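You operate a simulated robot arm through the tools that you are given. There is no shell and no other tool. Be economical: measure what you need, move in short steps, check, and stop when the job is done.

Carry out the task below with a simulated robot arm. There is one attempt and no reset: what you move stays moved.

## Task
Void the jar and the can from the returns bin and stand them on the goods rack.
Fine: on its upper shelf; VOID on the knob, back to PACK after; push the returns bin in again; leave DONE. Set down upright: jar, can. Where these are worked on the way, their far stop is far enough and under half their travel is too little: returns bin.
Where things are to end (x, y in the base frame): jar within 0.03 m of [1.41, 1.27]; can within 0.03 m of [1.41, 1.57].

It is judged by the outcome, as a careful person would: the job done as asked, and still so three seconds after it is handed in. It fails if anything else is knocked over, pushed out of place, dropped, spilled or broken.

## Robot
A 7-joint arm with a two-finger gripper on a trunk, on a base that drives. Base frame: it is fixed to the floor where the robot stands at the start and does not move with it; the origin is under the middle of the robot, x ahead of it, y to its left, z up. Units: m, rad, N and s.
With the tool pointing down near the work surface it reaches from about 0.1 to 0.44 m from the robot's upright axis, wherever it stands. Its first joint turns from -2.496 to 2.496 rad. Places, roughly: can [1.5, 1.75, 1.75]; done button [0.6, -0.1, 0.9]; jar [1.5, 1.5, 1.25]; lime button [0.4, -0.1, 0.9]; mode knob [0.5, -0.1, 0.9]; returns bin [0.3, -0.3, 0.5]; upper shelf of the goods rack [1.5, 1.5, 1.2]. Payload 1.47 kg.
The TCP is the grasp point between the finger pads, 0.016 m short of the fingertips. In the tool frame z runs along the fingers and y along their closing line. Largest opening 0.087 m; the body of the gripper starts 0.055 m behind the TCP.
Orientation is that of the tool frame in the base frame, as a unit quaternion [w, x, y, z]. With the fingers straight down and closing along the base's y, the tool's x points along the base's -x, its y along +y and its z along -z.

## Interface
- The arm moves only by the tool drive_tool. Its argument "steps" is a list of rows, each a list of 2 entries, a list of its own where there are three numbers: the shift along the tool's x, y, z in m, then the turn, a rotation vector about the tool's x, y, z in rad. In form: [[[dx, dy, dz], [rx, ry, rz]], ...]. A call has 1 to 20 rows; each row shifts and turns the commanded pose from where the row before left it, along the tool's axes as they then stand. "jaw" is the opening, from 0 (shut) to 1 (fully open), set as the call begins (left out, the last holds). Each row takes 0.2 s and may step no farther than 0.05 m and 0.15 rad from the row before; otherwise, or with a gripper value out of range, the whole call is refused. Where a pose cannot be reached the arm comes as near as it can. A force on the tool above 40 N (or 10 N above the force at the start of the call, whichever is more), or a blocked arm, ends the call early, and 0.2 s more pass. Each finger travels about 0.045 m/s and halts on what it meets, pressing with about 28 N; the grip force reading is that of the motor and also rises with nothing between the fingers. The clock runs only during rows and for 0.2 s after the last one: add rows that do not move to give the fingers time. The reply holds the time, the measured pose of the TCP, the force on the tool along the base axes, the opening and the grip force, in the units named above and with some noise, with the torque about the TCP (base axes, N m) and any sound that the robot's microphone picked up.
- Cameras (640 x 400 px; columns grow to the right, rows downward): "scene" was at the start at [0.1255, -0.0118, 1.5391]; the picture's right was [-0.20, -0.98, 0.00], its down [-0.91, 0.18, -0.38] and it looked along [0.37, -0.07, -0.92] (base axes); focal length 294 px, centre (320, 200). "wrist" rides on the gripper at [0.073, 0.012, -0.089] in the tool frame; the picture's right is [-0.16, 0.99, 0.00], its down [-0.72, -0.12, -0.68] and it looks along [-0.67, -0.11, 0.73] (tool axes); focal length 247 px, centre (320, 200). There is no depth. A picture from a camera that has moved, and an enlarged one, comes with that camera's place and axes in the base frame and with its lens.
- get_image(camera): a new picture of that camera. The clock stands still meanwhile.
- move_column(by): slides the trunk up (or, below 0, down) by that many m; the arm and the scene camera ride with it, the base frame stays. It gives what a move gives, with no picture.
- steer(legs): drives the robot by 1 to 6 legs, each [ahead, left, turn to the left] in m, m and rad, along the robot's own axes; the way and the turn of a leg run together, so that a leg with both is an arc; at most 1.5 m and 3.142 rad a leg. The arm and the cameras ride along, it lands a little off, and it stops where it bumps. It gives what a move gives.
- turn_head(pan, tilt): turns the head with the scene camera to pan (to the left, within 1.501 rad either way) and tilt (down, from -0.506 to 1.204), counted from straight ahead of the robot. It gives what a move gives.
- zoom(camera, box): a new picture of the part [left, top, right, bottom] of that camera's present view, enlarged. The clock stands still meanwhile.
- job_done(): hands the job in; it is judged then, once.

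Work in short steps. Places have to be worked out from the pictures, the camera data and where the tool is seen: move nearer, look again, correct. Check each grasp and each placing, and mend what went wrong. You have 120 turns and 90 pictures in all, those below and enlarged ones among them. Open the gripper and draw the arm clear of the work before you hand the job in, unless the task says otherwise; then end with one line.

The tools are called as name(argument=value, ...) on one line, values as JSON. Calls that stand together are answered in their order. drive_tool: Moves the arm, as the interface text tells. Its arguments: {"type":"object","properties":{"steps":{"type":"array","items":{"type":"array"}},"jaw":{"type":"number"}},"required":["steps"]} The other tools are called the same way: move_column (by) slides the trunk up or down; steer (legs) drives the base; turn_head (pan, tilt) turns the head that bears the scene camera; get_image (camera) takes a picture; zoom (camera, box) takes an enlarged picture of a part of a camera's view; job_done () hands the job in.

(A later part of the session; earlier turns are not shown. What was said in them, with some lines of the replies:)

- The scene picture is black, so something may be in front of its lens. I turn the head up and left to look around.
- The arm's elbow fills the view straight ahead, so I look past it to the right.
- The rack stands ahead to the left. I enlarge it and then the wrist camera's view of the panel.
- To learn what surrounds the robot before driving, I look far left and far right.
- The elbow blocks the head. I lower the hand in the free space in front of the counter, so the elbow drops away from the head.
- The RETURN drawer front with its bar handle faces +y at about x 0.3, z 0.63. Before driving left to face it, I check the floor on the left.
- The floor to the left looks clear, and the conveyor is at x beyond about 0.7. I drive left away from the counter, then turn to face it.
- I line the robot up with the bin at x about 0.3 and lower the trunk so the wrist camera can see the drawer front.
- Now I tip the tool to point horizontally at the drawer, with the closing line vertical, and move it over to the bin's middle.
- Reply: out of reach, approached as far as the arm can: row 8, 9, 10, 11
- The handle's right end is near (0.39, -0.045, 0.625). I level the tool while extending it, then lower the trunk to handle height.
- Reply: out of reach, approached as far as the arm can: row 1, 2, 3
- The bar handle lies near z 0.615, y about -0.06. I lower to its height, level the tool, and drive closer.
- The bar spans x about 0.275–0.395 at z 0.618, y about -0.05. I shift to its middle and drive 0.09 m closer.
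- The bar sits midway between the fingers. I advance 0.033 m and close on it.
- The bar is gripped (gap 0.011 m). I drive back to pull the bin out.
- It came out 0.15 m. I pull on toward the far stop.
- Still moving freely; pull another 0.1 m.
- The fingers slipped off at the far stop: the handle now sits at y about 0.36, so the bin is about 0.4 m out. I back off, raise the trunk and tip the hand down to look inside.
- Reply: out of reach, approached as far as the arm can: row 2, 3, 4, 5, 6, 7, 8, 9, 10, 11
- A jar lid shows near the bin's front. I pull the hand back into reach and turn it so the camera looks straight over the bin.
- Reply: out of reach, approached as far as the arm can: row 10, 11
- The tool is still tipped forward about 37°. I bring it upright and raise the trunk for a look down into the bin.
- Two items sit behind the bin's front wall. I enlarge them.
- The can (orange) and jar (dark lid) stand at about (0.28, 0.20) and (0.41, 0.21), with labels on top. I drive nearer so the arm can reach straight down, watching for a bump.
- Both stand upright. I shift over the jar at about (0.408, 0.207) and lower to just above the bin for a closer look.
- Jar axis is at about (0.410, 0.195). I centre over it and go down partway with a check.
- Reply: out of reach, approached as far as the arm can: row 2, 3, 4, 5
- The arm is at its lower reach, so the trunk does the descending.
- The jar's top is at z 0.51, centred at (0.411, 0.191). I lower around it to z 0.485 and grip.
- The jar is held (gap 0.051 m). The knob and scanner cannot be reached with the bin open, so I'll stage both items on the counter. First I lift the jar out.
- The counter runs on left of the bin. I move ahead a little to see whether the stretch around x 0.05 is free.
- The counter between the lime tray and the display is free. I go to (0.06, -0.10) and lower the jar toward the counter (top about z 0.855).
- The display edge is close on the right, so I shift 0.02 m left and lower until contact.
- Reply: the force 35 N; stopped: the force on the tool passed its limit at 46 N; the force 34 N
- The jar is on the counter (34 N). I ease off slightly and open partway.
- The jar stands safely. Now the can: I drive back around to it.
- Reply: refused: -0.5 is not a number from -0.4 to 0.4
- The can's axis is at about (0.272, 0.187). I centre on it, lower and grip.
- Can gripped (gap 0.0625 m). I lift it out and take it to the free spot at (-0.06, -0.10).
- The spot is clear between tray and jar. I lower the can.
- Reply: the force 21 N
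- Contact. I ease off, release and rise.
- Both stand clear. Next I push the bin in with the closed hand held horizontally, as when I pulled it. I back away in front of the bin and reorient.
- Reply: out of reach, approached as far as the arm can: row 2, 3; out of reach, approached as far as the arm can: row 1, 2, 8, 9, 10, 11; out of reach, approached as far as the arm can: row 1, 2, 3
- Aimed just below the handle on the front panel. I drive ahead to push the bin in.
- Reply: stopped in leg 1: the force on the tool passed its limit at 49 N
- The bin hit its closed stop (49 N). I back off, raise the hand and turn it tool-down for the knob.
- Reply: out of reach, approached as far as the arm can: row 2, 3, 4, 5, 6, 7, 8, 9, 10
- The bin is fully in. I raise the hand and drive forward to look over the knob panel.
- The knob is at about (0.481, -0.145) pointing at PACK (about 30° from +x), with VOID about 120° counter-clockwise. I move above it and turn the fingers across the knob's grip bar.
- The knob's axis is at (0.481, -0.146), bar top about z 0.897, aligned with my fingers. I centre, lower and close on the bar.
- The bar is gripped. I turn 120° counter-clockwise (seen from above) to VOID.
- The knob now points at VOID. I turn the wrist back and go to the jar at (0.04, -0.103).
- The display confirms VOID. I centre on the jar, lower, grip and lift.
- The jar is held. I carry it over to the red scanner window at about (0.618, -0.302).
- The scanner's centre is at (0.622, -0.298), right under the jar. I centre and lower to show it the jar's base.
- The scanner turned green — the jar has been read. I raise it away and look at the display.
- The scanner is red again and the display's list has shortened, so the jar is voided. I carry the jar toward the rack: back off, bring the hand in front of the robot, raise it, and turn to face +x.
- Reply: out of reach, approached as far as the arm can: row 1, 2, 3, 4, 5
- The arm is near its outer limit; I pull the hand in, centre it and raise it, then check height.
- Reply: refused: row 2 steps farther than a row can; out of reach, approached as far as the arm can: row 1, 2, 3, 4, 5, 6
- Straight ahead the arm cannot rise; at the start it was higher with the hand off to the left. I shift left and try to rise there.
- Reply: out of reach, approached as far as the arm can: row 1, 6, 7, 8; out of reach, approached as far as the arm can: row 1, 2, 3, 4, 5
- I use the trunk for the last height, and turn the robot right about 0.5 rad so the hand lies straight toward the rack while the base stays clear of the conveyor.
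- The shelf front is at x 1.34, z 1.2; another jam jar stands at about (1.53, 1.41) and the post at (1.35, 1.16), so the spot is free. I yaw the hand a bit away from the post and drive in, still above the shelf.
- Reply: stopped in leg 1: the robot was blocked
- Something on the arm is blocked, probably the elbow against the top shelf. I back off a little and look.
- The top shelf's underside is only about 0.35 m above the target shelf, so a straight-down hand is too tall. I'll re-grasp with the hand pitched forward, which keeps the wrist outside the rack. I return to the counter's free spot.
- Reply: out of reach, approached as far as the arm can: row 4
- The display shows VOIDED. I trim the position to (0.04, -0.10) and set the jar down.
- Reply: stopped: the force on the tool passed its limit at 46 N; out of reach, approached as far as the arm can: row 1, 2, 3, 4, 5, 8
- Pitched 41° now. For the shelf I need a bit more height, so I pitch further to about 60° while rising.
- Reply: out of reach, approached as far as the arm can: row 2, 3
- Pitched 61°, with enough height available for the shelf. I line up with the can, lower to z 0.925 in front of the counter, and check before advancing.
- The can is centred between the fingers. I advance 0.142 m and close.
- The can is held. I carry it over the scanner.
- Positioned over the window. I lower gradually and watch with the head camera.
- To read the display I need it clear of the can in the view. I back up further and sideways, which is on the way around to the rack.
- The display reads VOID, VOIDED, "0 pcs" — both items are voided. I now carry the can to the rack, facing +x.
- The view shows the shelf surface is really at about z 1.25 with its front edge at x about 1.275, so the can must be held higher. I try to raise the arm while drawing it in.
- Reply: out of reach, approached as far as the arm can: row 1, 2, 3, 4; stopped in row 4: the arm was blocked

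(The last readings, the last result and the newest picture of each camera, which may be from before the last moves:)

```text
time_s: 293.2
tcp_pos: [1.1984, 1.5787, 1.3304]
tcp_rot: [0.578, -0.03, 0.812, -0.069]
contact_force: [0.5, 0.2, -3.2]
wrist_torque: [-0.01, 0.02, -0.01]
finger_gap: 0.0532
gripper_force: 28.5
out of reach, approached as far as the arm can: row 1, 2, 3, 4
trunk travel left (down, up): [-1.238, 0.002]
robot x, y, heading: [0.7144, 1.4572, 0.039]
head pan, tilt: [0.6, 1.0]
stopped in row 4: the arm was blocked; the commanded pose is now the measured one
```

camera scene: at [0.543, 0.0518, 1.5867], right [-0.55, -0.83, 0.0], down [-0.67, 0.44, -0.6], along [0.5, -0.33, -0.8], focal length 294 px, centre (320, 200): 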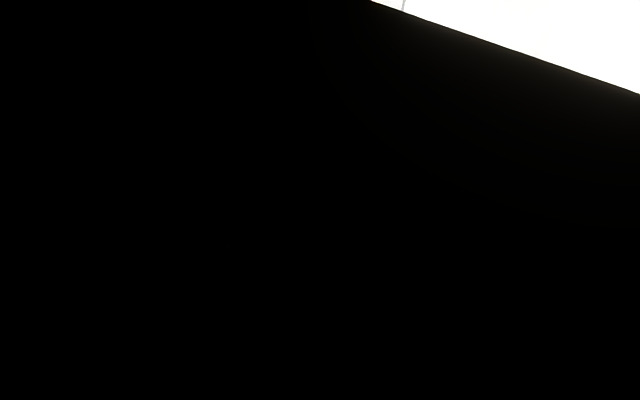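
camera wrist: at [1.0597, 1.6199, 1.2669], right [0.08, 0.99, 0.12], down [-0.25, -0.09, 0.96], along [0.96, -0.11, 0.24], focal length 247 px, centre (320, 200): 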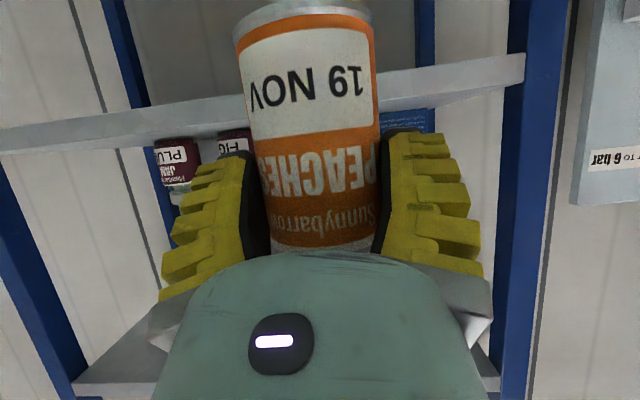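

The arm seems to be blocked, perhaps by the head. I turn the head up and out of the way, then bring the hand back to its former pitch.

turn_head(pan=-1.2, tilt=-0.4)

steer(legs=[[-0.15, 0, -0.039]])

drive_tool(steps=[[[0.01, 0.0, -0.01], [0, 0.09, 0]], [[0.01, 0.0, -0.01], [0, 0.08, 0]], [[0, 0, -0.02], [0, 0, 0]], [[0, 0, -0.02], [0, 0, 0]]])

```text
time_s: 295.0
tcp_pos: [1.1971, 1.5797, 1.329]
tcp_rot: [0.577, -0.029, 0.813, -0.066]
contact_force: [-0.8, -0.5, -2.7]
wrist_torque: [0.04, 0.02, -0.01]
finger_gap: 0.0535
gripper_force: 28.3
trunk travel left (down, up): [-1.238, 0.002]
robot x, y, heading: [0.7114, 1.4556, 0.038]
head pan, tilt: [-1.201, -0.4]
```

```text
time_s: 296.4
tcp_pos: [1.0503, 1.5583, 1.3303]
tcp_rot: [0.576, -0.013, 0.814, -0.078]
contact_force: [0.2, 0.7, -2.9]
wrist_torque: [0.05, 0.03, 0.01]
finger_gap: 0.0531
gripper_force: 27.9
trunk travel left (down, up): [-1.238, 0.002]
robot x, y, heading: [0.5591, 1.4527, 0.003]
head pan, tilt: [-1.201, -0.4]
```

```text
time_s: 297.6
tcp_pos: [1.0745, 1.5143, 1.3491]
tcp_rot: [0.573, -0.031, 0.807, -0.141]
contact_force: [-0.8, -0.4, -3.3]
wrist_torque: [-0.01, 0.03, -0.01]
finger_gap: 0.0533
gripper_force: 28.1
out of reach, approached as far as the arm can: row 1, 2, 3, 4
trunk travel left (down, up): [-1.238, 0.002]
robot x, y, heading: [0.5622, 1.4528, 0.006]
head pan, tilt: [-1.201, -0.4]
stopped in row 4: the arm was blocked; the commanded pose is now the measured one
```

The limit is likely from being too close in, since the wrist trails behind the pitched hand. I restore the pitch while reaching outward instead.

drive_tool(steps=[[[-0.005, 0, 0.025], [-0.041, 0.041, 0.049]], [[-0.008, 0, 0.025], [-0.041, 0.041, 0.049]], [[-0.008, 0, 0.025], [-0.041, 0.041, 0.049]], [[-0.008, 0, 0.025], [-0.041, 0.041, 0.049]], [[0, 0, 0], [0, 0, 0]]])

```text
time_s: 299.0
tcp_pos: [1.1952, 1.5665, 1.4332]
tcp_rot: [0.558, 0.007, 0.825, -0.094]
contact_force: [-0.8, -0.2, -3.6]
wrist_torque: [0.03, 0.05, -0.03]
finger_gap: 0.0531
gripper_force: 28.5
out of reach, approached as far as the arm can: row 1, 2, 3, 4
trunk travel left (down, up): [-1.238, 0.002]
robot x, y, heading: [0.5615, 1.453, 0.006]
head pan, tilt: [-1.201, -0.4]
stopped in row 5: the arm was blocked; the commanded pose is now the measured one
```

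That worked: the hand is now well extended and high. I finish restoring the orientation while coming down a little.

drive_tool(steps=[[[0.015, 0, 0.0], [-0.031, 0.029, 0.021]], [[0.015, 0, 0.0], [-0.031, 0.029, 0.021]], [[0.015, 0, 0.0], [-0.031, 0.029, 0.021]], [[0.015, 0, 0.0], [-0.031, 0.029, 0.021]], [[0, 0, 0], [0, 0, 0]]])

get_image(camera="wrist")

```text
time_s: 300.4
tcp_pos: [1.2162, 1.5676, 1.4633]
tcp_rot: [0.586, -0.011, 0.804, -0.102]
contact_force: [0.2, 0.4, -3.5]
wrist_torque: [-0.01, 0.03, -0.01]
finger_gap: 0.0534
gripper_force: 27.5
out of reach, approached as far as the arm can: row 1, 2, 3, 4
trunk travel left (down, up): [-1.238, 0.002]
robot x, y, heading: [0.5602, 1.4539, 0.005]
head pan, tilt: [-1.201, -0.4]
stopped in row 5: the arm was blocked; the commanded pose is now the measured one
```

```text
13 pictures are left
camera wrist: at [1.1093, 1.5831, 1.4186], right [0.15, 0.99, -0.03], down [-0.43, 0.09, 0.9], along [0.89, -0.13, 0.44], focal length 247 px, centre (320, 200)
```

wrist: 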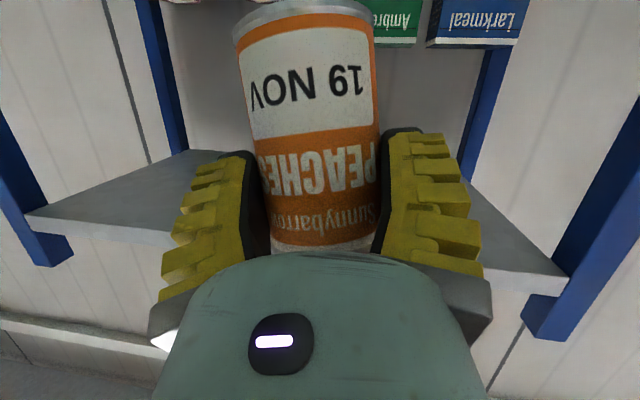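

drive_tool(steps=[[[0.024, 0.002, -0.01], [0, 0, 0]], [[0.024, 0.002, -0.01], [0, 0, 0]], [[0.024, 0.002, -0.01], [0, 0, 0]], [[0, 0, 0], [0, 0, 0]]])

```text
time_s: 301.4
tcp_pos: [1.1585, 1.5747, 1.401]
tcp_rot: [0.582, -0.012, 0.808, -0.096]
contact_force: [1.1, -0.7, -3.1]
wrist_torque: [0.01, 0.06, 0.01]
finger_gap: 0.053
gripper_force: 27.3
trunk travel left (down, up): [-1.238, 0.002]
robot x, y, heading: [0.5651, 1.4521, 0.005]
head pan, tilt: [-1.201, -0.4]
```

Back within reach. Now I restore the orientation in place.

drive_tool(steps=[[[0, 0, 0], [-0.035, 0.059, 0.039]], [[0, 0, 0], [-0.035, 0.059, 0.039]], [[0, 0, 0], [-0.036, 0.058, 0.038]], [[0, 0, 0], [0, 0, 0]]])

```text
time_s: 302.6
tcp_pos: [1.213, 1.5683, 1.4569]
tcp_rot: [0.575, -0.008, 0.812, -0.099]
contact_force: [0.7, 0.8, -3.1]
wrist_torque: [-0.01, 0.06, -0.01]
finger_gap: 0.053
gripper_force: 27.8
out of reach, approached as far as the arm can: row 2, 3
trunk travel left (down, up): [-1.238, 0.002]
robot x, y, heading: [0.5667, 1.4549, 0.001]
head pan, tilt: [-1.201, -0.4]
stopped in row 4: the arm was blocked; the commanded pose is now the measured one
```

drive_tool(steps=[[[0.038, 0.002, -0.02], [0, 0, 0]], [[0.038, 0.002, -0.02], [0, 0, 0]], [[0.038, 0.002, -0.02], [0, 0, 0]], [[0.036, 0.002, -0.02], [0, 0, 0]], [[0, 0, 0], [-0.04, 0.05, 0.04]], [[0, 0, 0], [-0.04, 0.05, 0.04]]])

```text
time_s: 304.0
tcp_pos: [1.0864, 1.5887, 1.3272]
tcp_rot: [0.533, 0.003, 0.846, -0.037]
contact_force: [0.5, -0.5, -3.7]
wrist_torque: [0.0, 0.05, -0.02]
finger_gap: 0.0529
gripper_force: 28.0
out of reach, approached as far as the arm can: row 1, 6
trunk travel left (down, up): [-1.238, 0.002]
robot x, y, heading: [0.5635, 1.4514, 0.003]
head pan, tilt: [-1.201, -0.4]
```

Only about 3° of tilt remains and the height 1.327 m is usable. I correct the rest and look.

drive_tool(steps=[[[0.003, 0, -0.006], [-0.01, 0.025, 0.016]], [[0.0, 0, -0.003], [-0.009, 0.025, 0.016]], [[0, 0, 0], [0, 0, 0]]])

get_image(camera="wrist")

```text
time_s: 304.8
tcp_pos: [1.0833, 1.5992, 1.3184]
tcp_rot: [0.512, 0.014, 0.858, -0.022]
contact_force: [0.5, -0.5, -3.7]
wrist_torque: [-0.01, 0.07, -0.02]
finger_gap: 0.0529
gripper_force: 27.5
out of reach, approached as far as the arm can: row 1, 2
trunk travel left (down, up): [-1.238, 0.002]
robot x, y, heading: [0.5665, 1.456, 0.001]
head pan, tilt: [-1.201, -0.4]
```

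```text
12 pictures are left
camera wrist: at [0.9709, 1.615, 1.2965], right [0.12, 0.99, 0.12], down [-0.26, -0.08, 0.96], along [0.96, -0.15, 0.25], focal length 247 px, centre (320, 200)
```

wrist: 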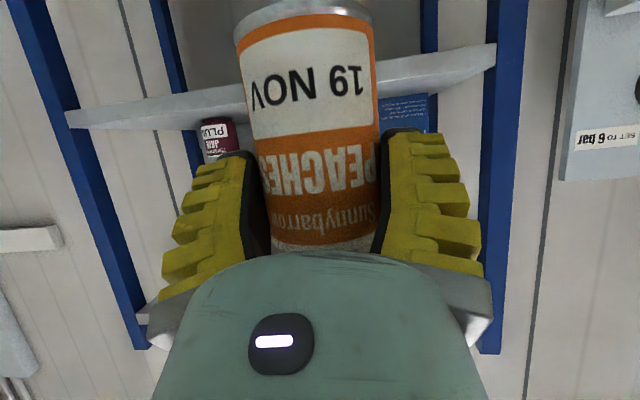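

The can is upright again at TCP z 1.318; its base clears the shelf by only about 1 cm. I reach a bit up and outward for more margin.

drive_tool(steps=[[[-0.01, 0, 0.012], [0, 0, 0]], [[-0.01, 0, 0.012], [0, 0, 0]], [[-0.01, 0, 0.012], [0, 0, 0]], [[0, 0, 0], [0, 0, 0]]])

```text
time_s: 305.8
tcp_pos: [1.1304, 1.5947, 1.3303]
tcp_rot: [0.512, 0.014, 0.858, -0.022]
contact_force: [0.1, -0.1, -2.8]
wrist_torque: [0.0, 0.05, 0.02]
finger_gap: 0.0528
gripper_force: 28.6
trunk travel left (down, up): [-1.238, 0.002]
robot x, y, heading: [0.5641, 1.4552, -0.006]
head pan, tilt: [-1.201, -0.4]
```

drive_tool(steps=[[[-0.011, 0, 0.003], [0, 0, 0]], [[-0.011, 0, 0.003], [0, 0, 0]], [[0, 0, 0], [0, 0, 0]]])

```text
time_s: 306.6
tcp_pos: [1.1483, 1.5931, 1.3447]
tcp_rot: [0.511, 0.012, 0.859, -0.02]
contact_force: [0.3, -0.6, -3.2]
wrist_torque: [0.0, 0.04, 0.02]
finger_gap: 0.0525
gripper_force: 28.3
trunk travel left (down, up): [-1.238, 0.002]
robot x, y, heading: [0.5635, 1.4566, 0.001]
head pan, tilt: [-1.201, -0.4]
```

Good: 1.345 m with the can upright. I drive in toward the target in two stages.

steer(legs=[[0.13, -0.023, 0]])

get_image(camera="wrist")

```text
time_s: 307.8
tcp_pos: [1.2731, 1.5685, 1.3447]
tcp_rot: [0.513, 0.016, 0.858, -0.022]
contact_force: [-0.3, 0.8, -2.7]
wrist_torque: [0.01, 0.05, -0.01]
finger_gap: 0.0529
gripper_force: 27.7
trunk travel left (down, up): [-1.238, 0.002]
robot x, y, heading: [0.6863, 1.4307, -0.005]
head pan, tilt: [-1.201, -0.4]
```

```text
11 pictures are left
camera wrist: at [1.1603, 1.5857, 1.3234], right [0.12, 0.99, 0.12], down [-0.26, -0.08, 0.96], along [0.96, -0.15, 0.25], focal length 247 px, centre (320, 200)
```

wrist: 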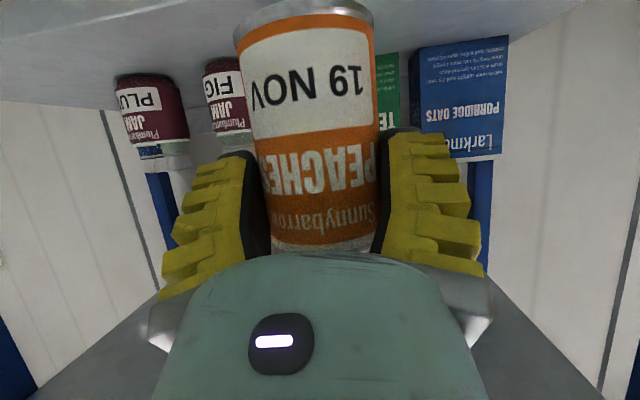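

The can is over the shelf; the fig jar (about y 1.465) and the boxes (x beyond 1.47) leave room. I go the rest of the way to x 1.405.

steer(legs=[[0.13, 0.002, 0]])

```text
time_s: 309.1
tcp_pos: [1.4004, 1.5701, 1.3441]
tcp_rot: [0.512, 0.015, 0.858, -0.022]
contact_force: [0.3, 0.6, -2.8]
wrist_torque: [-0.04, 0.04, 0.0]
finger_gap: 0.0526
gripper_force: 27.4
trunk travel left (down, up): [-1.238, 0.002]
robot x, y, heading: [0.8212, 1.4319, -0.003]
head pan, tilt: [-1.201, -0.4]
```

On target. I lower to contact.

move_column(by=-0.025)

move_column(by=-0.008)

move_column(by=-0.006)

```text
time_s: 309.8
tcp_pos: [1.4002, 1.5703, 1.3199]
tcp_rot: [0.512, 0.015, 0.858, -0.022]
contact_force: [0.9, -1.1, -2.7]
wrist_torque: [-0.02, 0.06, 0.03]
finger_gap: 0.0526
gripper_force: 27.8
trunk travel left (down, up): [-1.213, 0.027]
robot x, y, heading: [0.8202, 1.4313, 0.0]
head pan, tilt: [-1.201, -0.4]
```

```text
time_s: 310.4
tcp_pos: [1.4011, 1.5707, 1.3121]
tcp_rot: [0.512, 0.015, 0.859, -0.022]
contact_force: [0.2, 0.1, -2.4]
wrist_torque: [-0.05, 0.05, 0.01]
finger_gap: 0.0526
gripper_force: 28.1
trunk travel left (down, up): [-1.205, 0.035]
robot x, y, heading: [0.8185, 1.4329, 0.002]
head pan, tilt: [-1.201, -0.4]
```

```text
time_s: 310.9
tcp_pos: [1.4005, 1.5702, 1.3062]
tcp_rot: [0.513, 0.017, 0.858, -0.023]
contact_force: [0.3, -0.2, 2.8]
wrist_torque: [0.17, -0.01, -0.03]
finger_gap: 0.0529
gripper_force: 28.2
trunk travel left (down, up): [-1.199, 0.041]
robot x, y, heading: [0.8194, 1.4317, 0.004]
head pan, tilt: [-1.201, -0.4]
```

Contact: the weight is off the hand. I release and back straight out.

drive_tool(steps=[[[0, 0, 0], [0, 0, 0]], [[0, 0, 0], [0, 0, 0]], [[0, 0, 0], [0, 0, 0]]], jaw=0.92)

steer(legs=[[-0.15, 0, 0]])

get_image(camera="wrist")

```text
time_s: 311.7
tcp_pos: [1.4016, 1.5699, 1.3065]
tcp_rot: [0.512, 0.015, 0.859, -0.022]
contact_force: [0.1, 0.7, 0.2]
wrist_torque: [0.01, -0.01, -0.01]
finger_gap: 0.0818
gripper_force: 0.8
trunk travel left (down, up): [-1.199, 0.041]
robot x, y, heading: [0.8159, 1.435, -0.003]
head pan, tilt: [-1.201, -0.4]
```

```text
time_s: 313.1
tcp_pos: [1.2564, 1.5724, 1.3067]
tcp_rot: [0.512, 0.015, 0.858, -0.022]
contact_force: [0.7, -0.6, 0.2]
wrist_torque: [0.03, -0.01, 0.02]
finger_gap: 0.0816
gripper_force: 1.7
trunk travel left (down, up): [-1.199, 0.041]
robot x, y, heading: [0.6673, 1.4343, 0.0]
head pan, tilt: [-1.201, -0.4]
```

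```text
10 pictures are left
camera wrist: at [1.1419, 1.5891, 1.2846], right [0.12, 0.99, 0.12], down [-0.26, -0.08, 0.96], along [0.96, -0.15, 0.25], focal length 247 px, centre (320, 200)
```

wrist: 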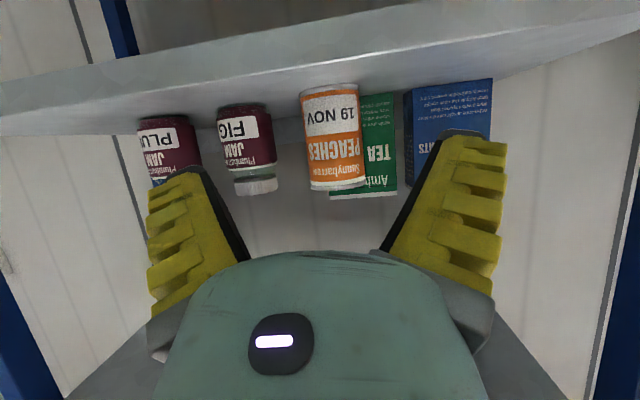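

The can stands upright in place. Same arm pose now for the jar: I back out, turn to the counter, and lower to jar height in front of it.

steer(legs=[[-0.77, 0, 0], [0, 0, -1.571], [0.78, 0, 0]])

move_column(by=-0.385)

drive_tool(steps=[[[0, 0, 0], [0, 0, 0]]], jaw=1)

get_image(camera="wrist")

```text
time_s: 324.6
tcp_pos: [0.0583, 0.0918, 1.3064]
tcp_rot: [0.345, 0.621, 0.592, -0.38]
contact_force: [0.5, 0.6, -0.2]
wrist_torque: [0.0, -0.01, 0.03]
finger_gap: 0.0818
gripper_force: 1.5
trunk travel left (down, up): [-1.199, 0.041]
robot x, y, heading: [-0.0731, 0.6755, -1.591]
head pan, tilt: [-1.201, -0.4]
```

```text
time_s: 328.3
tcp_pos: [0.0589, 0.0913, 0.9209]
tcp_rot: [0.343, 0.622, 0.592, -0.38]
contact_force: [-0.1, 0.4, 0.3]
wrist_torque: [-0.03, -0.02, -0.03]
finger_gap: 0.0816
gripper_force: 1.2
trunk travel left (down, up): [-0.814, 0.426]
robot x, y, heading: [-0.0723, 0.6742, -1.586]
head pan, tilt: [-1.201, -0.4]
```

```text
time_s: 328.7
tcp_pos: [0.058, 0.0914, 0.9202]
tcp_rot: [0.344, 0.622, 0.592, -0.38]
contact_force: [-0.2, -0.2, -0.1]
wrist_torque: [0.02, -0.02, 0.0]
finger_gap: 0.0868
gripper_force: 0.1
trunk travel left (down, up): [-0.814, 0.426]
robot x, y, heading: [-0.0734, 0.6787, -1.583]
head pan, tilt: [-1.201, -0.4]
```

```text
9 pictures are left
camera wrist: at [0.0762, 0.2044, 0.8996], right [0.98, -0.14, 0.12], down [-0.08, 0.26, 0.96], along [-0.16, -0.96, 0.25], focal length 247 px, centre (320, 200)
```

wrist: 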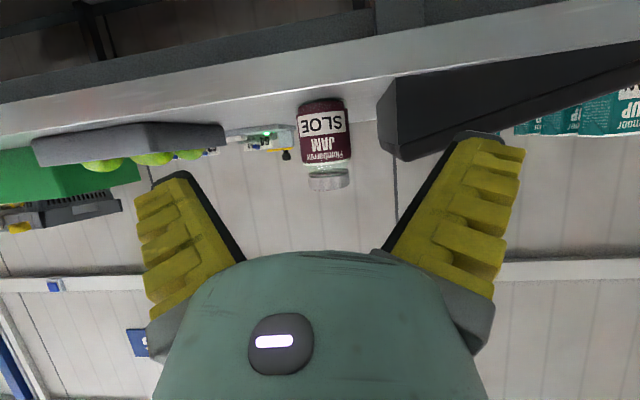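

The jar is at (0.04, -0.103). The display corner is close on the right, so I narrow the jaws slightly, correct sideways and then advance.

steer(legs=[[0, -0.026, 0.014]])

drive_tool(steps=[[[0, 0, 0], [0, 0, 0]], [[0, 0, 0], [0, 0, 0]]], jaw=0.85)

```text
time_s: 329.6
tcp_pos: [0.0402, 0.0951, 0.9211]
tcp_rot: [0.347, 0.617, 0.597, -0.377]
contact_force: [1.1, 0.1, -0.1]
wrist_torque: [0.0, 0.0, -0.01]
finger_gap: 0.0869
gripper_force: 0.0
trunk travel left (down, up): [-0.814, 0.426]
robot x, y, heading: [-0.1003, 0.6759, -1.571]
head pan, tilt: [-1.201, -0.4]
```

```text
time_s: 330.1
tcp_pos: [0.0402, 0.094, 0.9203]
tcp_rot: [0.347, 0.617, 0.597, -0.377]
contact_force: [-1.4, -0.3, -1.1]
wrist_torque: [0.01, 0.0, 0.01]
finger_gap: 0.0766
gripper_force: 2.2
trunk travel left (down, up): [-0.814, 0.426]
robot x, y, heading: [-0.1038, 0.6802, -1.574]
head pan, tilt: [-1.201, -0.4]
```

steer(legs=[[0.15, 0, 0]])

get_image(camera="wrist")

```text
time_s: 331.5
tcp_pos: [0.0395, -0.0556, 0.9223]
tcp_rot: [0.346, 0.618, 0.596, -0.377]
contact_force: [-0.3, -0.3, 0.7]
wrist_torque: [-0.01, -0.01, 0.01]
finger_gap: 0.0768
gripper_force: 1.8
trunk travel left (down, up): [-0.814, 0.426]
robot x, y, heading: [-0.1007, 0.5285, -1.569]
head pan, tilt: [-1.201, -0.4]
```

```text
8 pictures are left
camera wrist: at [0.056, 0.0571, 0.8996], right [0.99, -0.12, 0.12], down [-0.08, 0.26, 0.96], along [-0.15, -0.96, 0.25], focal length 247 px, centre (320, 200)
```

wrist: 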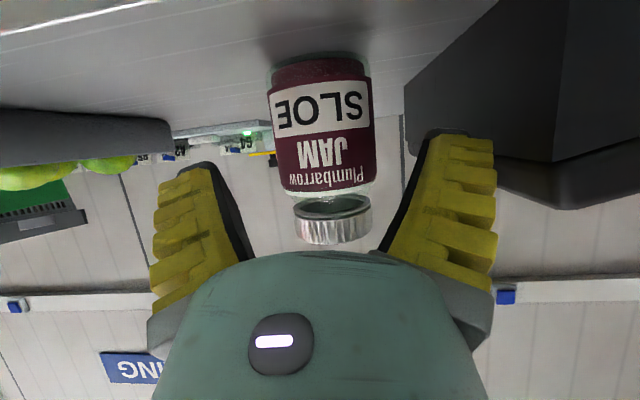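

Aligned and clear of the display. I advance the last 0.044 m, grip and lift.

steer(legs=[[0.044, 0, 0]])

drive_tool(steps=[[[0, 0, 0], [0, 0, 0]], [[0, 0, 0], [0, 0, 0]], [[0, 0, 0], [0, 0, 0]], [[0, 0, 0], [0, 0, 0]]], jaw=0)

move_column(by=0.2)

```text
time_s: 332.4
tcp_pos: [0.0389, -0.1005, 0.9208]
tcp_rot: [0.346, 0.618, 0.596, -0.378]
contact_force: [-0.5, -0.1, -0.2]
wrist_torque: [0.0, -0.02, 0.01]
finger_gap: 0.0766
gripper_force: 1.4
trunk travel left (down, up): [-0.814, 0.426]
robot x, y, heading: [-0.0995, 0.4836, -1.576]
head pan, tilt: [-1.201, -0.4]
```

```text
time_s: 333.4
tcp_pos: [0.0382, -0.0991, 0.9211]
tcp_rot: [0.346, 0.618, 0.597, -0.377]
contact_force: [0.4, 1.0, 0.9]
wrist_torque: [0.01, -0.13, 0.01]
finger_gap: 0.0556
gripper_force: 28.3
trunk travel left (down, up): [-0.814, 0.426]
robot x, y, heading: [-0.102, 0.4819, -1.57]
head pan, tilt: [-1.201, -0.4]
```

```text
time_s: 335.6
tcp_pos: [0.0392, -0.0995, 1.1207]
tcp_rot: [0.347, 0.617, 0.596, -0.378]
contact_force: [-0.3, 0.3, -3.8]
wrist_torque: [-0.02, -0.02, 0.01]
finger_gap: 0.055
gripper_force: 28.1
trunk travel left (down, up): [-1.014, 0.226]
robot x, y, heading: [-0.0969, 0.4801, -1.575]
head pan, tilt: [-1.201, -0.4]
```

Jar gripped by its body. I back out, raise to full height, and turn to heading -0.3 so the base stays clear of the conveyor while the hand faces the rack.

steer(legs=[[-0.83, 0, 0]])

move_column(by=0.225)

steer(legs=[[0, 0, 1.275], [0.62, 0.192, 0]])

```text
time_s: 340.1
tcp_pos: [0.0392, 0.7532, 1.1205]
tcp_rot: [0.346, 0.618, 0.596, -0.378]
contact_force: [0.3, 0.0, -3.7]
wrist_torque: [0.03, 0.02, 0.01]
finger_gap: 0.0552
gripper_force: 28.4
trunk travel left (down, up): [-1.014, 0.226]
robot x, y, heading: [-0.1026, 1.3371, -1.567]
head pan, tilt: [-1.201, -0.4]
```

```text
time_s: 342.5
tcp_pos: [0.0399, 0.7528, 1.3451]
tcp_rot: [0.347, 0.617, 0.597, -0.377]
contact_force: [-0.4, -0.2, -4.2]
wrist_torque: [0.01, 0.03, 0.02]
finger_gap: 0.0549
gripper_force: 27.5
trunk travel left (down, up): [-1.239, 0.001]
robot x, y, heading: [-0.0964, 1.337, -1.576]
head pan, tilt: [-1.201, -0.4]
```

```text
time_s: 349.3
tcp_pos: [1.1647, 1.2801, 1.3458]
tcp_rot: [0.503, 0.147, 0.846, -0.101]
contact_force: [0.1, -0.7, -4.4]
wrist_torque: [0.03, 0.0, -0.02]
finger_gap: 0.0547
gripper_force: 28.1
trunk travel left (down, up): [-1.239, 0.001]
robot x, y, heading: [0.568, 1.3268, -0.31]
head pan, tilt: [-1.201, -0.4]
```

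steer(legs=[[0.11, 0.031, 0]])

get_image(camera="wrist")

```text
time_s: 350.5
tcp_pos: [1.2768, 1.2764, 1.346]
tcp_rot: [0.502, 0.147, 0.846, -0.1]
contact_force: [-0.8, 0.2, -4.1]
wrist_torque: [0.01, -0.01, 0.0]
finger_gap: 0.0545
gripper_force: 27.8
trunk travel left (down, up): [-1.239, 0.001]
robot x, y, heading: [0.6826, 1.3245, -0.312]
head pan, tilt: [-1.201, -0.4]
```

```text
7 pictures are left
camera wrist: at [1.1745, 1.3273, 1.3242], right [0.42, 0.9, 0.12], down [-0.27, 0.0, 0.96], along [0.87, -0.43, 0.24], focal length 247 px, centre (320, 200)
```

wrist: 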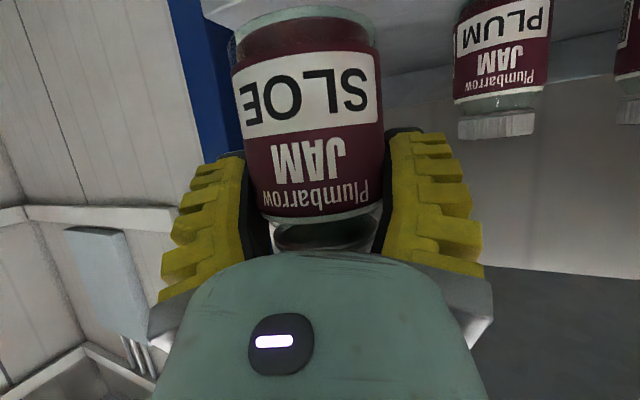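

The plum jar's near side is about y 1.345, leaving room. I go the last stretch to (1.406, 1.271).

steer(legs=[[0.124, 0.034, 0]])

move_column(by=-0.035)

move_column(by=-0.007)

```text
time_s: 351.8
tcp_pos: [1.4085, 1.2712, 1.3444]
tcp_rot: [0.502, 0.147, 0.846, -0.101]
contact_force: [-0.3, -0.5, -3.3]
wrist_torque: [-0.04, 0.0, 0.01]
finger_gap: 0.0546
gripper_force: 28.3
trunk travel left (down, up): [-1.239, 0.001]
robot x, y, heading: [0.8145, 1.3148, -0.31]
head pan, tilt: [-1.201, -0.4]
```

```text
time_s: 352.6
tcp_pos: [1.4082, 1.2705, 1.3095]
tcp_rot: [0.502, 0.146, 0.847, -0.099]
contact_force: [0.2, -0.2, -4.6]
wrist_torque: [-0.03, 0.07, -0.01]
finger_gap: 0.0545
gripper_force: 28.2
trunk travel left (down, up): [-1.204, 0.036]
robot x, y, heading: [0.8077, 1.3141, -0.313]
head pan, tilt: [-1.201, -0.4]
```

```text
time_s: 353.2
tcp_pos: [1.4087, 1.2703, 1.3039]
tcp_rot: [0.502, 0.146, 0.847, -0.099]
contact_force: [0.1, -0.9, -3.3]
wrist_torque: [-0.02, -0.02, -0.04]
finger_gap: 0.0545
gripper_force: 27.9
trunk travel left (down, up): [-1.197, 0.043]
robot x, y, heading: [0.8114, 1.3138, -0.308]
head pan, tilt: [-1.201, -0.4]
```

move_column(by=-0.003)

```text
time_s: 353.7
tcp_pos: [1.4102, 1.2701, 1.3017]
tcp_rot: [0.503, 0.147, 0.846, -0.1]
contact_force: [-0.9, 0.0, 4.4]
wrist_torque: [0.19, 0.02, 0.02]
finger_gap: 0.0548
gripper_force: 27.5
trunk travel left (down, up): [-1.194, 0.046]
robot x, y, heading: [0.8091, 1.3161, -0.312]
head pan, tilt: [-1.201, -0.4]
```

Contact. I release and back straight out along the hand's direction.

drive_tool(steps=[[[0, 0, 0], [0, 0, 0]], [[0, 0, 0], [0, 0, 0]], [[0, 0, 0], [0, 0, 0]]], jaw=0.82)

steer(legs=[[-0.18, 0, 0]])

get_image(camera="wrist")

```text
time_s: 354.5
tcp_pos: [1.4084, 1.2708, 1.3006]
tcp_rot: [0.503, 0.146, 0.846, -0.099]
contact_force: [0.6, 0.4, -0.1]
wrist_torque: [0.0, 0.0, 0.0]
finger_gap: 0.0747
gripper_force: 2.2
trunk travel left (down, up): [-1.194, 0.046]
robot x, y, heading: [0.8079, 1.3136, -0.312]
head pan, tilt: [-1.201, -0.4]
```

```text
time_s: 356.0
tcp_pos: [1.2391, 1.3258, 1.3]
tcp_rot: [0.502, 0.147, 0.847, -0.1]
contact_force: [1.0, -0.2, 1.4]
wrist_torque: [-0.02, 0.01, -0.04]
finger_gap: 0.0747
gripper_force: 1.9
trunk travel left (down, up): [-1.194, 0.046]
robot x, y, heading: [0.6396, 1.3696, -0.309]
head pan, tilt: [-1.201, -0.4]
```

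```text
6 pictures are left
camera wrist: at [1.1359, 1.3757, 1.2794], right [0.42, 0.9, 0.12], down [-0.27, 0.0, 0.96], along [0.87, -0.43, 0.24], focal length 247 px, centre (320, 200)
```

wrist: 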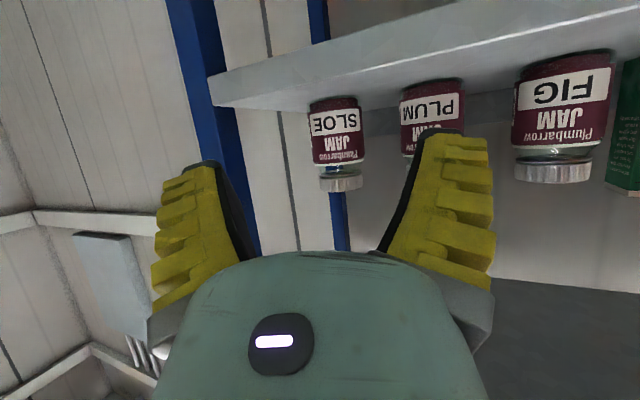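

The jar stands upright on the shelf. Last: the knob back to PACK. I back away, face the counter, and bring the hand to straight down.

steer(legs=[[-0.3, 0, 0], [0, 0, -1.262]])

drive_tool(steps=[[[0.02, 0, -0.015], [0, 0.05, 0]], [[0.02, 0, -0.015], [0, 0.1, 0]], [[0.02, 0, -0.01], [0, 0.1, 0]], [[0.02, 0, -0.01], [0, 0.1, 0]], [[0.02, 0, 0], [0, 0.1, 0]], [[0.02, 0, 0], [0, 0.1, 0]], [[0.01, 0, 0], [0, 0.1, 0]], [[0.01, 0, 0], [0, 0.1, 0]], [[0, 0, 0], [0, 0.1, 0]], [[0, 0, 0], [0, 0.1, 0]], [[0, 0, 0], [0, 0.1, 0]]], jaw=0.6)

```text
time_s: 361.2
tcp_pos: [0.4791, 0.8789, 1.3014]
tcp_rot: [0.344, 0.621, 0.593, -0.379]
contact_force: [-0.6, 0.6, 0.1]
wrist_torque: [0.01, -0.02, 0.01]
finger_gap: 0.0749
gripper_force: 2.0
trunk travel left (down, up): [-1.194, 0.046]
robot x, y, heading: [0.3485, 1.4644, -1.588]
head pan, tilt: [-1.201, -0.4]
```

```text
time_s: 363.6
tcp_pos: [0.4992, 1.0073, 1.218]
tcp_rot: [0.001, 0.728, 0.685, -0.016]
contact_force: [0.0, 0.0, 1.1]
wrist_torque: [-0.02, -0.03, 0.02]
finger_gap: 0.0577
gripper_force: 3.4
out of reach, approached as far as the arm can: row 1, 2, 3, 4
trunk travel left (down, up): [-1.194, 0.046]
robot x, y, heading: [0.3445, 1.4634, -1.587]
head pan, tilt: [-1.201, -0.4]
```

drive_tool(steps=[[[0, 0, 0], [-0.011, 0.012, -0.138]], [[0, 0, 0], [-0.01, 0.012, -0.138]], [[0, 0, 0], [0, 0, -0.138]], [[0, 0, 0], [0, 0, -0.138]], [[0, 0, 0], [0, 0, -0.138]], [[0, 0, 0], [0, 0, -0.138]], [[0, 0, 0], [0, 0, -0.138]], [[0, 0, 0], [0, 0, -0.141]]])

steer(legs=[[1.12, 0, 0]])

```text
time_s: 365.4
tcp_pos: [0.4983, 1.0065, 1.2183]
tcp_rot: [-0.002, 0.258, 0.966, 0.001]
contact_force: [-0.3, -0.1, -0.2]
wrist_torque: [-0.03, 0.01, 0.0]
finger_gap: 0.0573
gripper_force: 3.7
trunk travel left (down, up): [-1.194, 0.046]
robot x, y, heading: [0.347, 1.4649, -1.587]
head pan, tilt: [-1.201, -0.4]
```

```text
time_s: 371.2
tcp_pos: [0.4548, -0.1281, 1.2184]
tcp_rot: [-0.002, 0.272, 0.962, 0.001]
contact_force: [0.5, 0.5, 0.3]
wrist_torque: [0.01, -0.01, -0.01]
finger_gap: 0.0575
gripper_force: 3.7
trunk travel left (down, up): [-1.194, 0.046]
robot x, y, heading: [0.3175, 0.3342, -1.611]
head pan, tilt: [-1.201, -0.4]
```

steer(legs=[[0.022, 0.012, 0.028]])

move_column(by=-0.21)

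zoom(camera="wrist", box=[250, 20, 410, 140])

```text
time_s: 372.0
tcp_pos: [0.4787, -0.1459, 1.218]
tcp_rot: [-0.003, 0.259, 0.966, 0.001]
contact_force: [-0.7, 1.0, 0.6]
wrist_torque: [-0.01, -0.03, -0.02]
finger_gap: 0.0576
gripper_force: 3.7
trunk travel left (down, up): [-1.194, 0.046]
robot x, y, heading: [0.3251, 0.3096, -1.586]
head pan, tilt: [-1.201, -0.4]
```

```text
time_s: 374.3
tcp_pos: [0.4777, -0.1451, 1.0086]
tcp_rot: [-0.003, 0.258, 0.966, 0.0]
contact_force: [0.9, 1.0, -1.0]
wrist_torque: [-0.04, 0.01, -0.03]
finger_gap: 0.0576
gripper_force: 3.6
trunk travel left (down, up): [-0.984, 0.256]
robot x, y, heading: [0.3269, 0.3125, -1.584]
head pan, tilt: [-1.201, -0.4]
```

```text
3.33 times, centred on (330, 80) of wrist
camera zoom: at [0.4212, -0.0991, 1.0979], right [0.63, 0.78, 0.0], down [0.57, -0.46, 0.68], along [0.53, -0.43, -0.74], focal length 823 px, centre (287, 600)
```

zoom: 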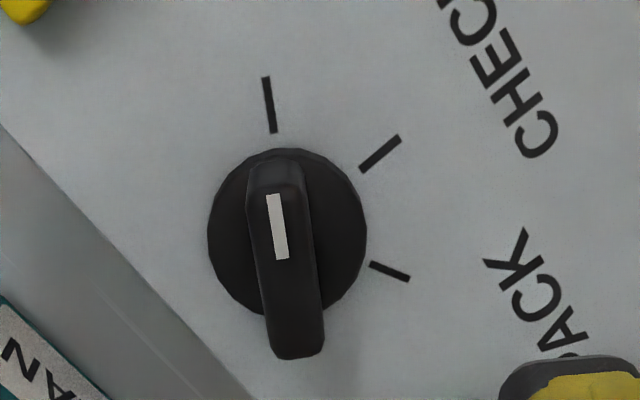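

The bar points at VOID and is aligned with the fingers. I lower, grip, turn 120° clockwise to PACK, release and rise.

drive_tool(steps=[[[-0.002, 0, 0], [0, 0, 0]]])

move_column(by=-0.11)

drive_tool(steps=[[[0, 0, 0], [0, 0, 0]], [[0, 0, 0], [0, 0, 0]], [[0, 0, 0], [0, 0, 0]], [[0, 0, 0], [0, 0, 0]]], jaw=0)

```text
time_s: 374.7
tcp_pos: [0.4788, -0.1474, 1.0076]
tcp_rot: [-0.003, 0.259, 0.966, 0.001]
contact_force: [-0.2, -0.3, 0.0]
wrist_torque: [-0.03, 0.01, 0.0]
finger_gap: 0.0573
gripper_force: 3.8
trunk travel left (down, up): [-0.984, 0.256]
robot x, y, heading: [0.3243, 0.3109, -1.586]
head pan, tilt: [-1.201, -0.4]
```

```text
time_s: 376.1
tcp_pos: [0.479, -0.1469, 0.8988]
tcp_rot: [-0.002, 0.258, 0.966, 0.0]
contact_force: [-0.6, 0.1, 0.1]
wrist_torque: [0.01, 0.04, 0.01]
finger_gap: 0.0576
gripper_force: 3.4
trunk travel left (down, up): [-0.874, 0.366]
robot x, y, heading: [0.3276, 0.3106, -1.583]
head pan, tilt: [-1.201, -0.4]
```

```text
time_s: 377.1
tcp_pos: [0.4783, -0.1475, 0.8978]
tcp_rot: [-0.003, 0.258, 0.966, 0.0]
contact_force: [-2.6, 3.7, 14.9]
wrist_torque: [0.0, -0.09, 0.02]
finger_gap: 0.0109
gripper_force: 30.1
trunk travel left (down, up): [-0.874, 0.366]
robot x, y, heading: [0.332, 0.3088, -1.584]
head pan, tilt: [-1.201, -0.4]
```

drive_tool(steps=[[[0, 0, 0], [0, 0, 0.15]], [[0, 0, 0], [0, 0, 0.15]], [[0, 0, 0], [0, 0, 0.15]], [[0, 0, 0], [0, 0, 0.15]], [[0, 0, 0], [0, 0, 0.15]], [[0, 0, 0], [0, 0, 0.15]], [[0, 0, 0], [0, 0, 0.15]], [[0, 0, 0], [0, 0, 0.15]], [[0, 0, 0], [0, 0, 0.15]], [[0, 0, 0], [0, 0, 0.15]], [[0, 0, 0], [0, 0, 0.15]], [[0, 0, 0], [0, 0, 0.15]], [[0, 0, 0], [0, 0, 0.15]], [[0, 0, 0], [0, 0, 0.14]]])

drive_tool(steps=[[[0, 0, 0], [0, 0, 0]], [[0, 0, 0], [0, 0, 0]], [[0, 0, 0], [0, 0, 0]]], jaw=0.6)

move_column(by=0.25)

steer(legs=[[-0.12, 0, 0]])

get_image(camera="wrist")

```text
time_s: 379.5
tcp_pos: [0.4788, -0.1484, 0.8926]
tcp_rot: [0.006, 0.884, 0.467, 0.004]
contact_force: [0.6, 6.1, 36.2]
wrist_torque: [0.49, -0.25, 0.02]
finger_gap: 0.0161
gripper_force: 30.5
out of reach, approached as far as the arm can: row 11, 12
trunk travel left (down, up): [-0.874, 0.366]
robot x, y, heading: [0.3276, 0.3106, -1.583]
head pan, tilt: [-1.201, -0.4]
stopped in row 12: the force on the tool passed its limit at 64 N (the readings are from after the stop); the commanded pose is now the measured one
```

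```text
time_s: 380.3
tcp_pos: [0.477, -0.1462, 0.8903]
tcp_rot: [0.004, 0.885, 0.466, 0.001]
contact_force: [-0.8, 0.3, -0.2]
wrist_torque: [-0.01, 0.03, -0.02]
finger_gap: 0.0575
gripper_force: 3.6
trunk travel left (down, up): [-0.874, 0.366]
robot x, y, heading: [0.3292, 0.3093, -1.587]
head pan, tilt: [-1.201, -0.4]
```

```text
time_s: 382.9
tcp_pos: [0.4752, -0.1456, 1.1404]
tcp_rot: [0.004, 0.885, 0.466, 0.002]
contact_force: [0.4, -0.2, -0.6]
wrist_torque: [0.01, -0.04, 0.01]
finger_gap: 0.0577
gripper_force: 4.1
trunk travel left (down, up): [-1.124, 0.116]
robot x, y, heading: [0.3303, 0.3117, -1.584]
head pan, tilt: [-1.201, -0.4]
```

```text
time_s: 384.2
tcp_pos: [0.4799, -0.0256, 1.1408]
tcp_rot: [0.005, 0.884, 0.467, 0.001]
contact_force: [0.4, -0.2, -0.1]
wrist_torque: [0.0, -0.01, 0.0]
finger_gap: 0.0575
gripper_force: 3.4
trunk travel left (down, up): [-1.124, 0.116]
robot x, y, heading: [0.3285, 0.4314, -1.578]
head pan, tilt: [-1.201, -0.4]
```

```text
4 pictures are left
camera wrist: at [0.5293, 0.0291, 1.2301], right [0.73, -0.69, 0.01], down [-0.51, -0.53, 0.68], along [-0.46, -0.5, -0.73], focal length 247 px, centre (320, 200)
```

wrist: 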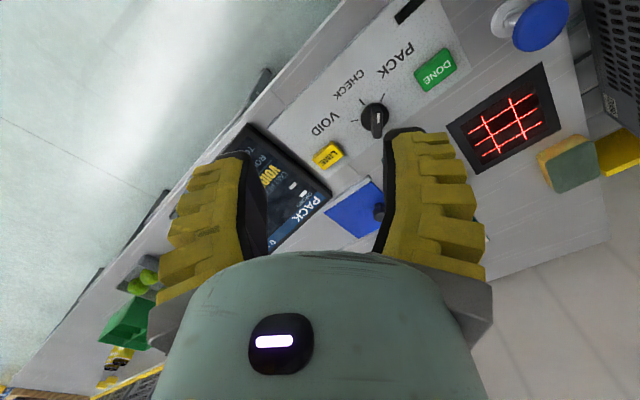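

The display reads PACK, though the wrist stopped a little short of the full turn. I check the pointer.

zoom(camera="wrist", box=[320, 40, 470, 150])

```text
3.64 times, centred on (395, 95) of wrist
camera zoom: at [0.5293, 0.0291, 1.2301], right [0.73, -0.69, 0.01], down [-0.51, -0.53, 0.68], along [-0.46, -0.5, -0.73], focal length 898 px, centre (47, 582)
```

zoom: 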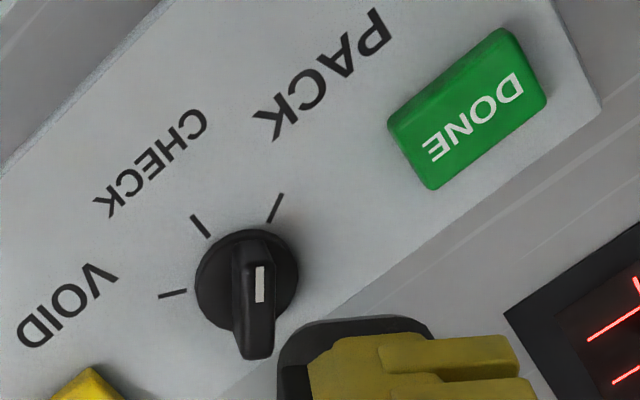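

The pointer is still between CHECK and PACK, so it needs more turning. On the first turn the hand was nearer the robot's centre line, where the wrist could twist further; I recreate that.

drive_tool(steps=[[[-0.02, -0.029, 0], [0, 0, 0]], [[-0.02, -0.029, 0], [0, 0, 0]], [[-0.02, -0.029, 0], [0, 0, 0]], [[0, 0, 0], [0, 0, 0.1]], [[0, 0, 0], [0, 0, 0.1]], [[0, 0, 0], [0, 0, 0.1]], [[0, 0, 0], [0, 0, 0.12]]])

```text
time_s: 385.8
tcp_pos: [0.3738, -0.0395, 1.1411]
tcp_rot: [0.006, 0.962, 0.274, 0.006]
contact_force: [0.6, 0.4, -0.1]
wrist_torque: [0.03, -0.03, -0.01]
finger_gap: 0.0575
gripper_force: 3.6
out of reach, approached as far as the arm can: row 7
trunk travel left (down, up): [-1.124, 0.116]
robot x, y, heading: [0.327, 0.4312, -1.58]
head pan, tilt: [-1.201, -0.4]
```

drive_tool(steps=[[[0.0185, -0.03, 0], [0, 0, 0]], [[0, 0, 0], [0, 0, 0.08]], [[0, 0, 0], [0, 0, 0.08]], [[0, 0, 0], [0, 0, 0]]])

```text
time_s: 386.8
tcp_pos: [0.3732, -0.0374, 1.1392]
tcp_rot: [0.005, 0.963, 0.27, 0.003]
contact_force: [0.9, -0.5, 0.7]
wrist_torque: [-0.02, 0.02, 0.01]
finger_gap: 0.0575
gripper_force: 3.7
out of reach, approached as far as the arm can: row 1, 2, 3
trunk travel left (down, up): [-1.124, 0.116]
robot x, y, heading: [0.3276, 0.4281, -1.579]
head pan, tilt: [-1.201, -0.4]
```

steer(legs=[[0, 0, -0.1], [0, 0.16, 0]])

drive_tool(steps=[[[0, 0, 0], [0, 0, -0.128]], [[0, 0, 0], [0, 0, -0.128]], [[0, 0, 0], [0, 0, -0.128]], [[0, 0, 0], [0, 0, -0.128]]])

```text
time_s: 388.7
tcp_pos: [0.4822, -0.0571, 1.1383]
tcp_rot: [0.003, 0.976, 0.22, 0.003]
contact_force: [1.3, 0.1, 0.2]
wrist_torque: [-0.01, 0.01, 0.0]
finger_gap: 0.0575
gripper_force: 4.1
trunk travel left (down, up): [-1.124, 0.116]
robot x, y, heading: [0.4834, 0.4131, -1.685]
head pan, tilt: [-1.201, -0.4]
```

```text
time_s: 389.7
tcp_pos: [0.4815, -0.057, 1.1398]
tcp_rot: [0.006, 0.888, 0.46, 0.001]
contact_force: [-1.0, -0.2, 0.6]
wrist_torque: [0.01, 0.02, 0.03]
finger_gap: 0.0575
gripper_force: 3.8
trunk travel left (down, up): [-1.124, 0.116]
robot x, y, heading: [0.4858, 0.4157, -1.684]
head pan, tilt: [-1.201, -0.4]
```

steer(legs=[[0.089, 0.008, 0]])

move_column(by=-0.13)

get_image(camera="wrist")

```text
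time_s: 390.8
tcp_pos: [0.4801, -0.1456, 1.1389]
tcp_rot: [0.005, 0.888, 0.46, 0.001]
contact_force: [0.1, 0.2, -0.9]
wrist_torque: [0.03, 0.02, 0.0]
finger_gap: 0.0576
gripper_force: 3.8
trunk travel left (down, up): [-1.124, 0.116]
robot x, y, heading: [0.4819, 0.3277, -1.681]
head pan, tilt: [-1.201, -0.4]
```

```text
time_s: 392.4
tcp_pos: [0.4808, -0.1454, 1.009]
tcp_rot: [0.006, 0.888, 0.46, 0.002]
contact_force: [-0.5, -0.4, -0.1]
wrist_torque: [0.02, -0.04, 0.01]
finger_gap: 0.0574
gripper_force: 4.0
trunk travel left (down, up): [-0.994, 0.246]
robot x, y, heading: [0.4841, 0.3293, -1.678]
head pan, tilt: [-1.201, -0.4]
```

```text
2 pictures are left
camera wrist: at [0.5311, -0.0916, 1.0987], right [0.72, -0.7, 0.01], down [-0.52, -0.52, 0.68], along [-0.47, -0.49, -0.73], focal length 247 px, centre (320, 200)
```

wrist: 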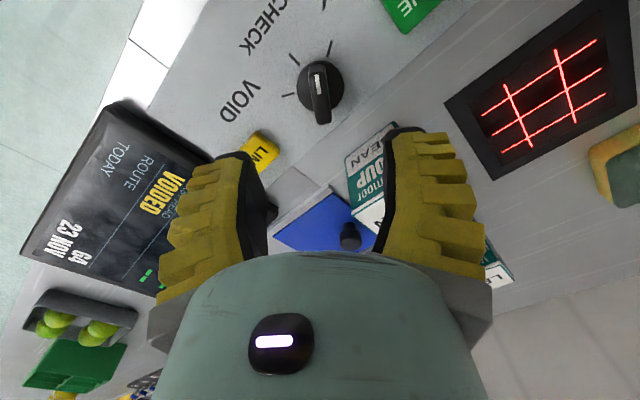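

The bar is aligned with the fingers. I lower, grip, and turn the remaining 25° clockwise.

move_column(by=-0.11)

drive_tool(steps=[[[0, 0, 0], [0, 0, 0]], [[0, 0, 0], [0, 0, 0]], [[0, 0, 0], [0, 0, 0]], [[0, 0, 0], [0, 0, 0]], [[0, 0, 0], [0, 0, 0.11]], [[0, 0, 0], [0, 0, 0.11]], [[0, 0, 0], [0, 0, 0.11]], [[0, 0, 0], [0, 0, 0.11]], [[0, 0, 0], [0, 0, 0]]], jaw=0)

```text
time_s: 393.8
tcp_pos: [0.4805, -0.145, 0.8996]
tcp_rot: [0.005, 0.888, 0.46, 0.002]
contact_force: [0.8, 0.1, 0.3]
wrist_torque: [0.0, -0.01, 0.02]
finger_gap: 0.0574
gripper_force: 3.1
trunk travel left (down, up): [-0.884, 0.356]
robot x, y, heading: [0.4831, 0.3239, -1.684]
head pan, tilt: [-1.201, -0.4]
```

```text
time_s: 395.8
tcp_pos: [0.4818, -0.1462, 0.8993]
tcp_rot: [0.006, 0.967, 0.256, 0.003]
contact_force: [5.8, -2.7, 11.2]
wrist_torque: [-0.05, 0.03, 0.18]
finger_gap: 0.0092
gripper_force: 29.7
trunk travel left (down, up): [-0.884, 0.356]
robot x, y, heading: [0.481, 0.327, -1.682]
head pan, tilt: [-1.201, -0.4]
5 turns are left
```

Turned exactly to PACK. I release, rise, back off and check once.

drive_tool(steps=[[[0, 0, 0], [0, 0, 0]], [[0, 0, 0], [0, 0, 0]], [[0, 0, 0], [0, 0, 0]]], jaw=0.6)

move_column(by=0.25)

steer(legs=[[-0.15, 0, 0]])

zoom(camera="wrist", box=[220, 0, 480, 170])

```text
time_s: 396.6
tcp_pos: [0.4796, -0.1442, 0.8994]
tcp_rot: [0.005, 0.967, 0.256, 0.003]
contact_force: [0.3, -0.4, 0.3]
wrist_torque: [0.02, -0.03, -0.02]
finger_gap: 0.0574
gripper_force: 4.0
trunk travel left (down, up): [-0.884, 0.356]
robot x, y, heading: [0.4813, 0.3248, -1.679]
head pan, tilt: [-1.201, -0.4]
```

```text
time_s: 399.2
tcp_pos: [0.4801, -0.1437, 1.1488]
tcp_rot: [0.004, 0.967, 0.256, 0.004]
contact_force: [0.4, 0.2, 0.4]
wrist_torque: [0.01, 0.0, -0.01]
finger_gap: 0.0573
gripper_force: 3.6
trunk travel left (down, up): [-1.134, 0.106]
robot x, y, heading: [0.4852, 0.3315, -1.686]
head pan, tilt: [-1.201, -0.4]
```

```text
time_s: 400.6
tcp_pos: [0.4967, 0.0034, 1.1492]
tcp_rot: [0.005, 0.967, 0.256, 0.003]
contact_force: [0.1, -0.1, 0.6]
wrist_torque: [-0.03, -0.01, -0.01]
finger_gap: 0.0574
gripper_force: 4.0
trunk travel left (down, up): [-1.134, 0.106]
robot x, y, heading: [0.5019, 0.4743, -1.682]
head pan, tilt: [-1.201, -0.4]
```

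```text
2.35 times, centred on (350, 85) of wrist
camera zoom: at [0.5653, 0.0304, 1.239], right [0.35, -0.94, 0.01], down [-0.69, -0.25, 0.68], along [-0.63, -0.24, -0.74], focal length 581 px, centre (249, 471)
4 turns are left
```

zoom: 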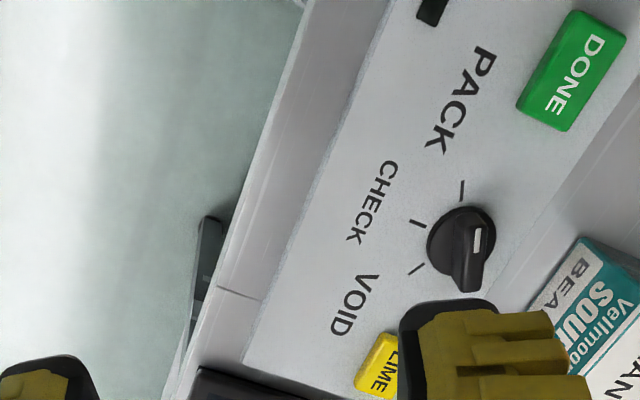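

The knob points at PACK. I open the gripper fully and back away from the counter.

drive_tool(steps=[[[0, 0, 0], [0, 0, 0]], [[0, 0, 0], [0, 0, 0]]], jaw=1)

steer(legs=[[-0.25, 0, 0]])

```text
time_s: 401.1
tcp_pos: [0.4966, 0.0029, 1.1486]
tcp_rot: [0.005, 0.967, 0.256, 0.003]
contact_force: [0.4, -0.3, 0.7]
wrist_torque: [-0.01, 0.01, 0.0]
finger_gap: 0.0868
gripper_force: 0.1
trunk travel left (down, up): [-1.134, 0.106]
robot x, y, heading: [0.4974, 0.4719, -1.679]
head pan, tilt: [-1.201, -0.4]
```

```text
time_s: 403.0
tcp_pos: [0.5234, 0.2508, 1.1486]
tcp_rot: [0.005, 0.967, 0.254, 0.003]
contact_force: [-0.2, -0.2, -0.1]
wrist_torque: [-0.04, 0.05, -0.04]
finger_gap: 0.0867
gripper_force: 0.1
trunk travel left (down, up): [-1.134, 0.106]
robot x, y, heading: [0.5258, 0.7199, -1.684]
head pan, tilt: [-1.201, -0.4]
3 turns are left
```

Everything is in place and the arm is clear, so I hand the job in.

job_done()

```text
The job is handed in.
```

The jar and can are voided (the display read "VOIDED", 0 pcs) and stand upright on the goods rack's upper shelf at their target spots. The returns bin is pushed in, the knob is back at PACK, and DONE was not pressed.
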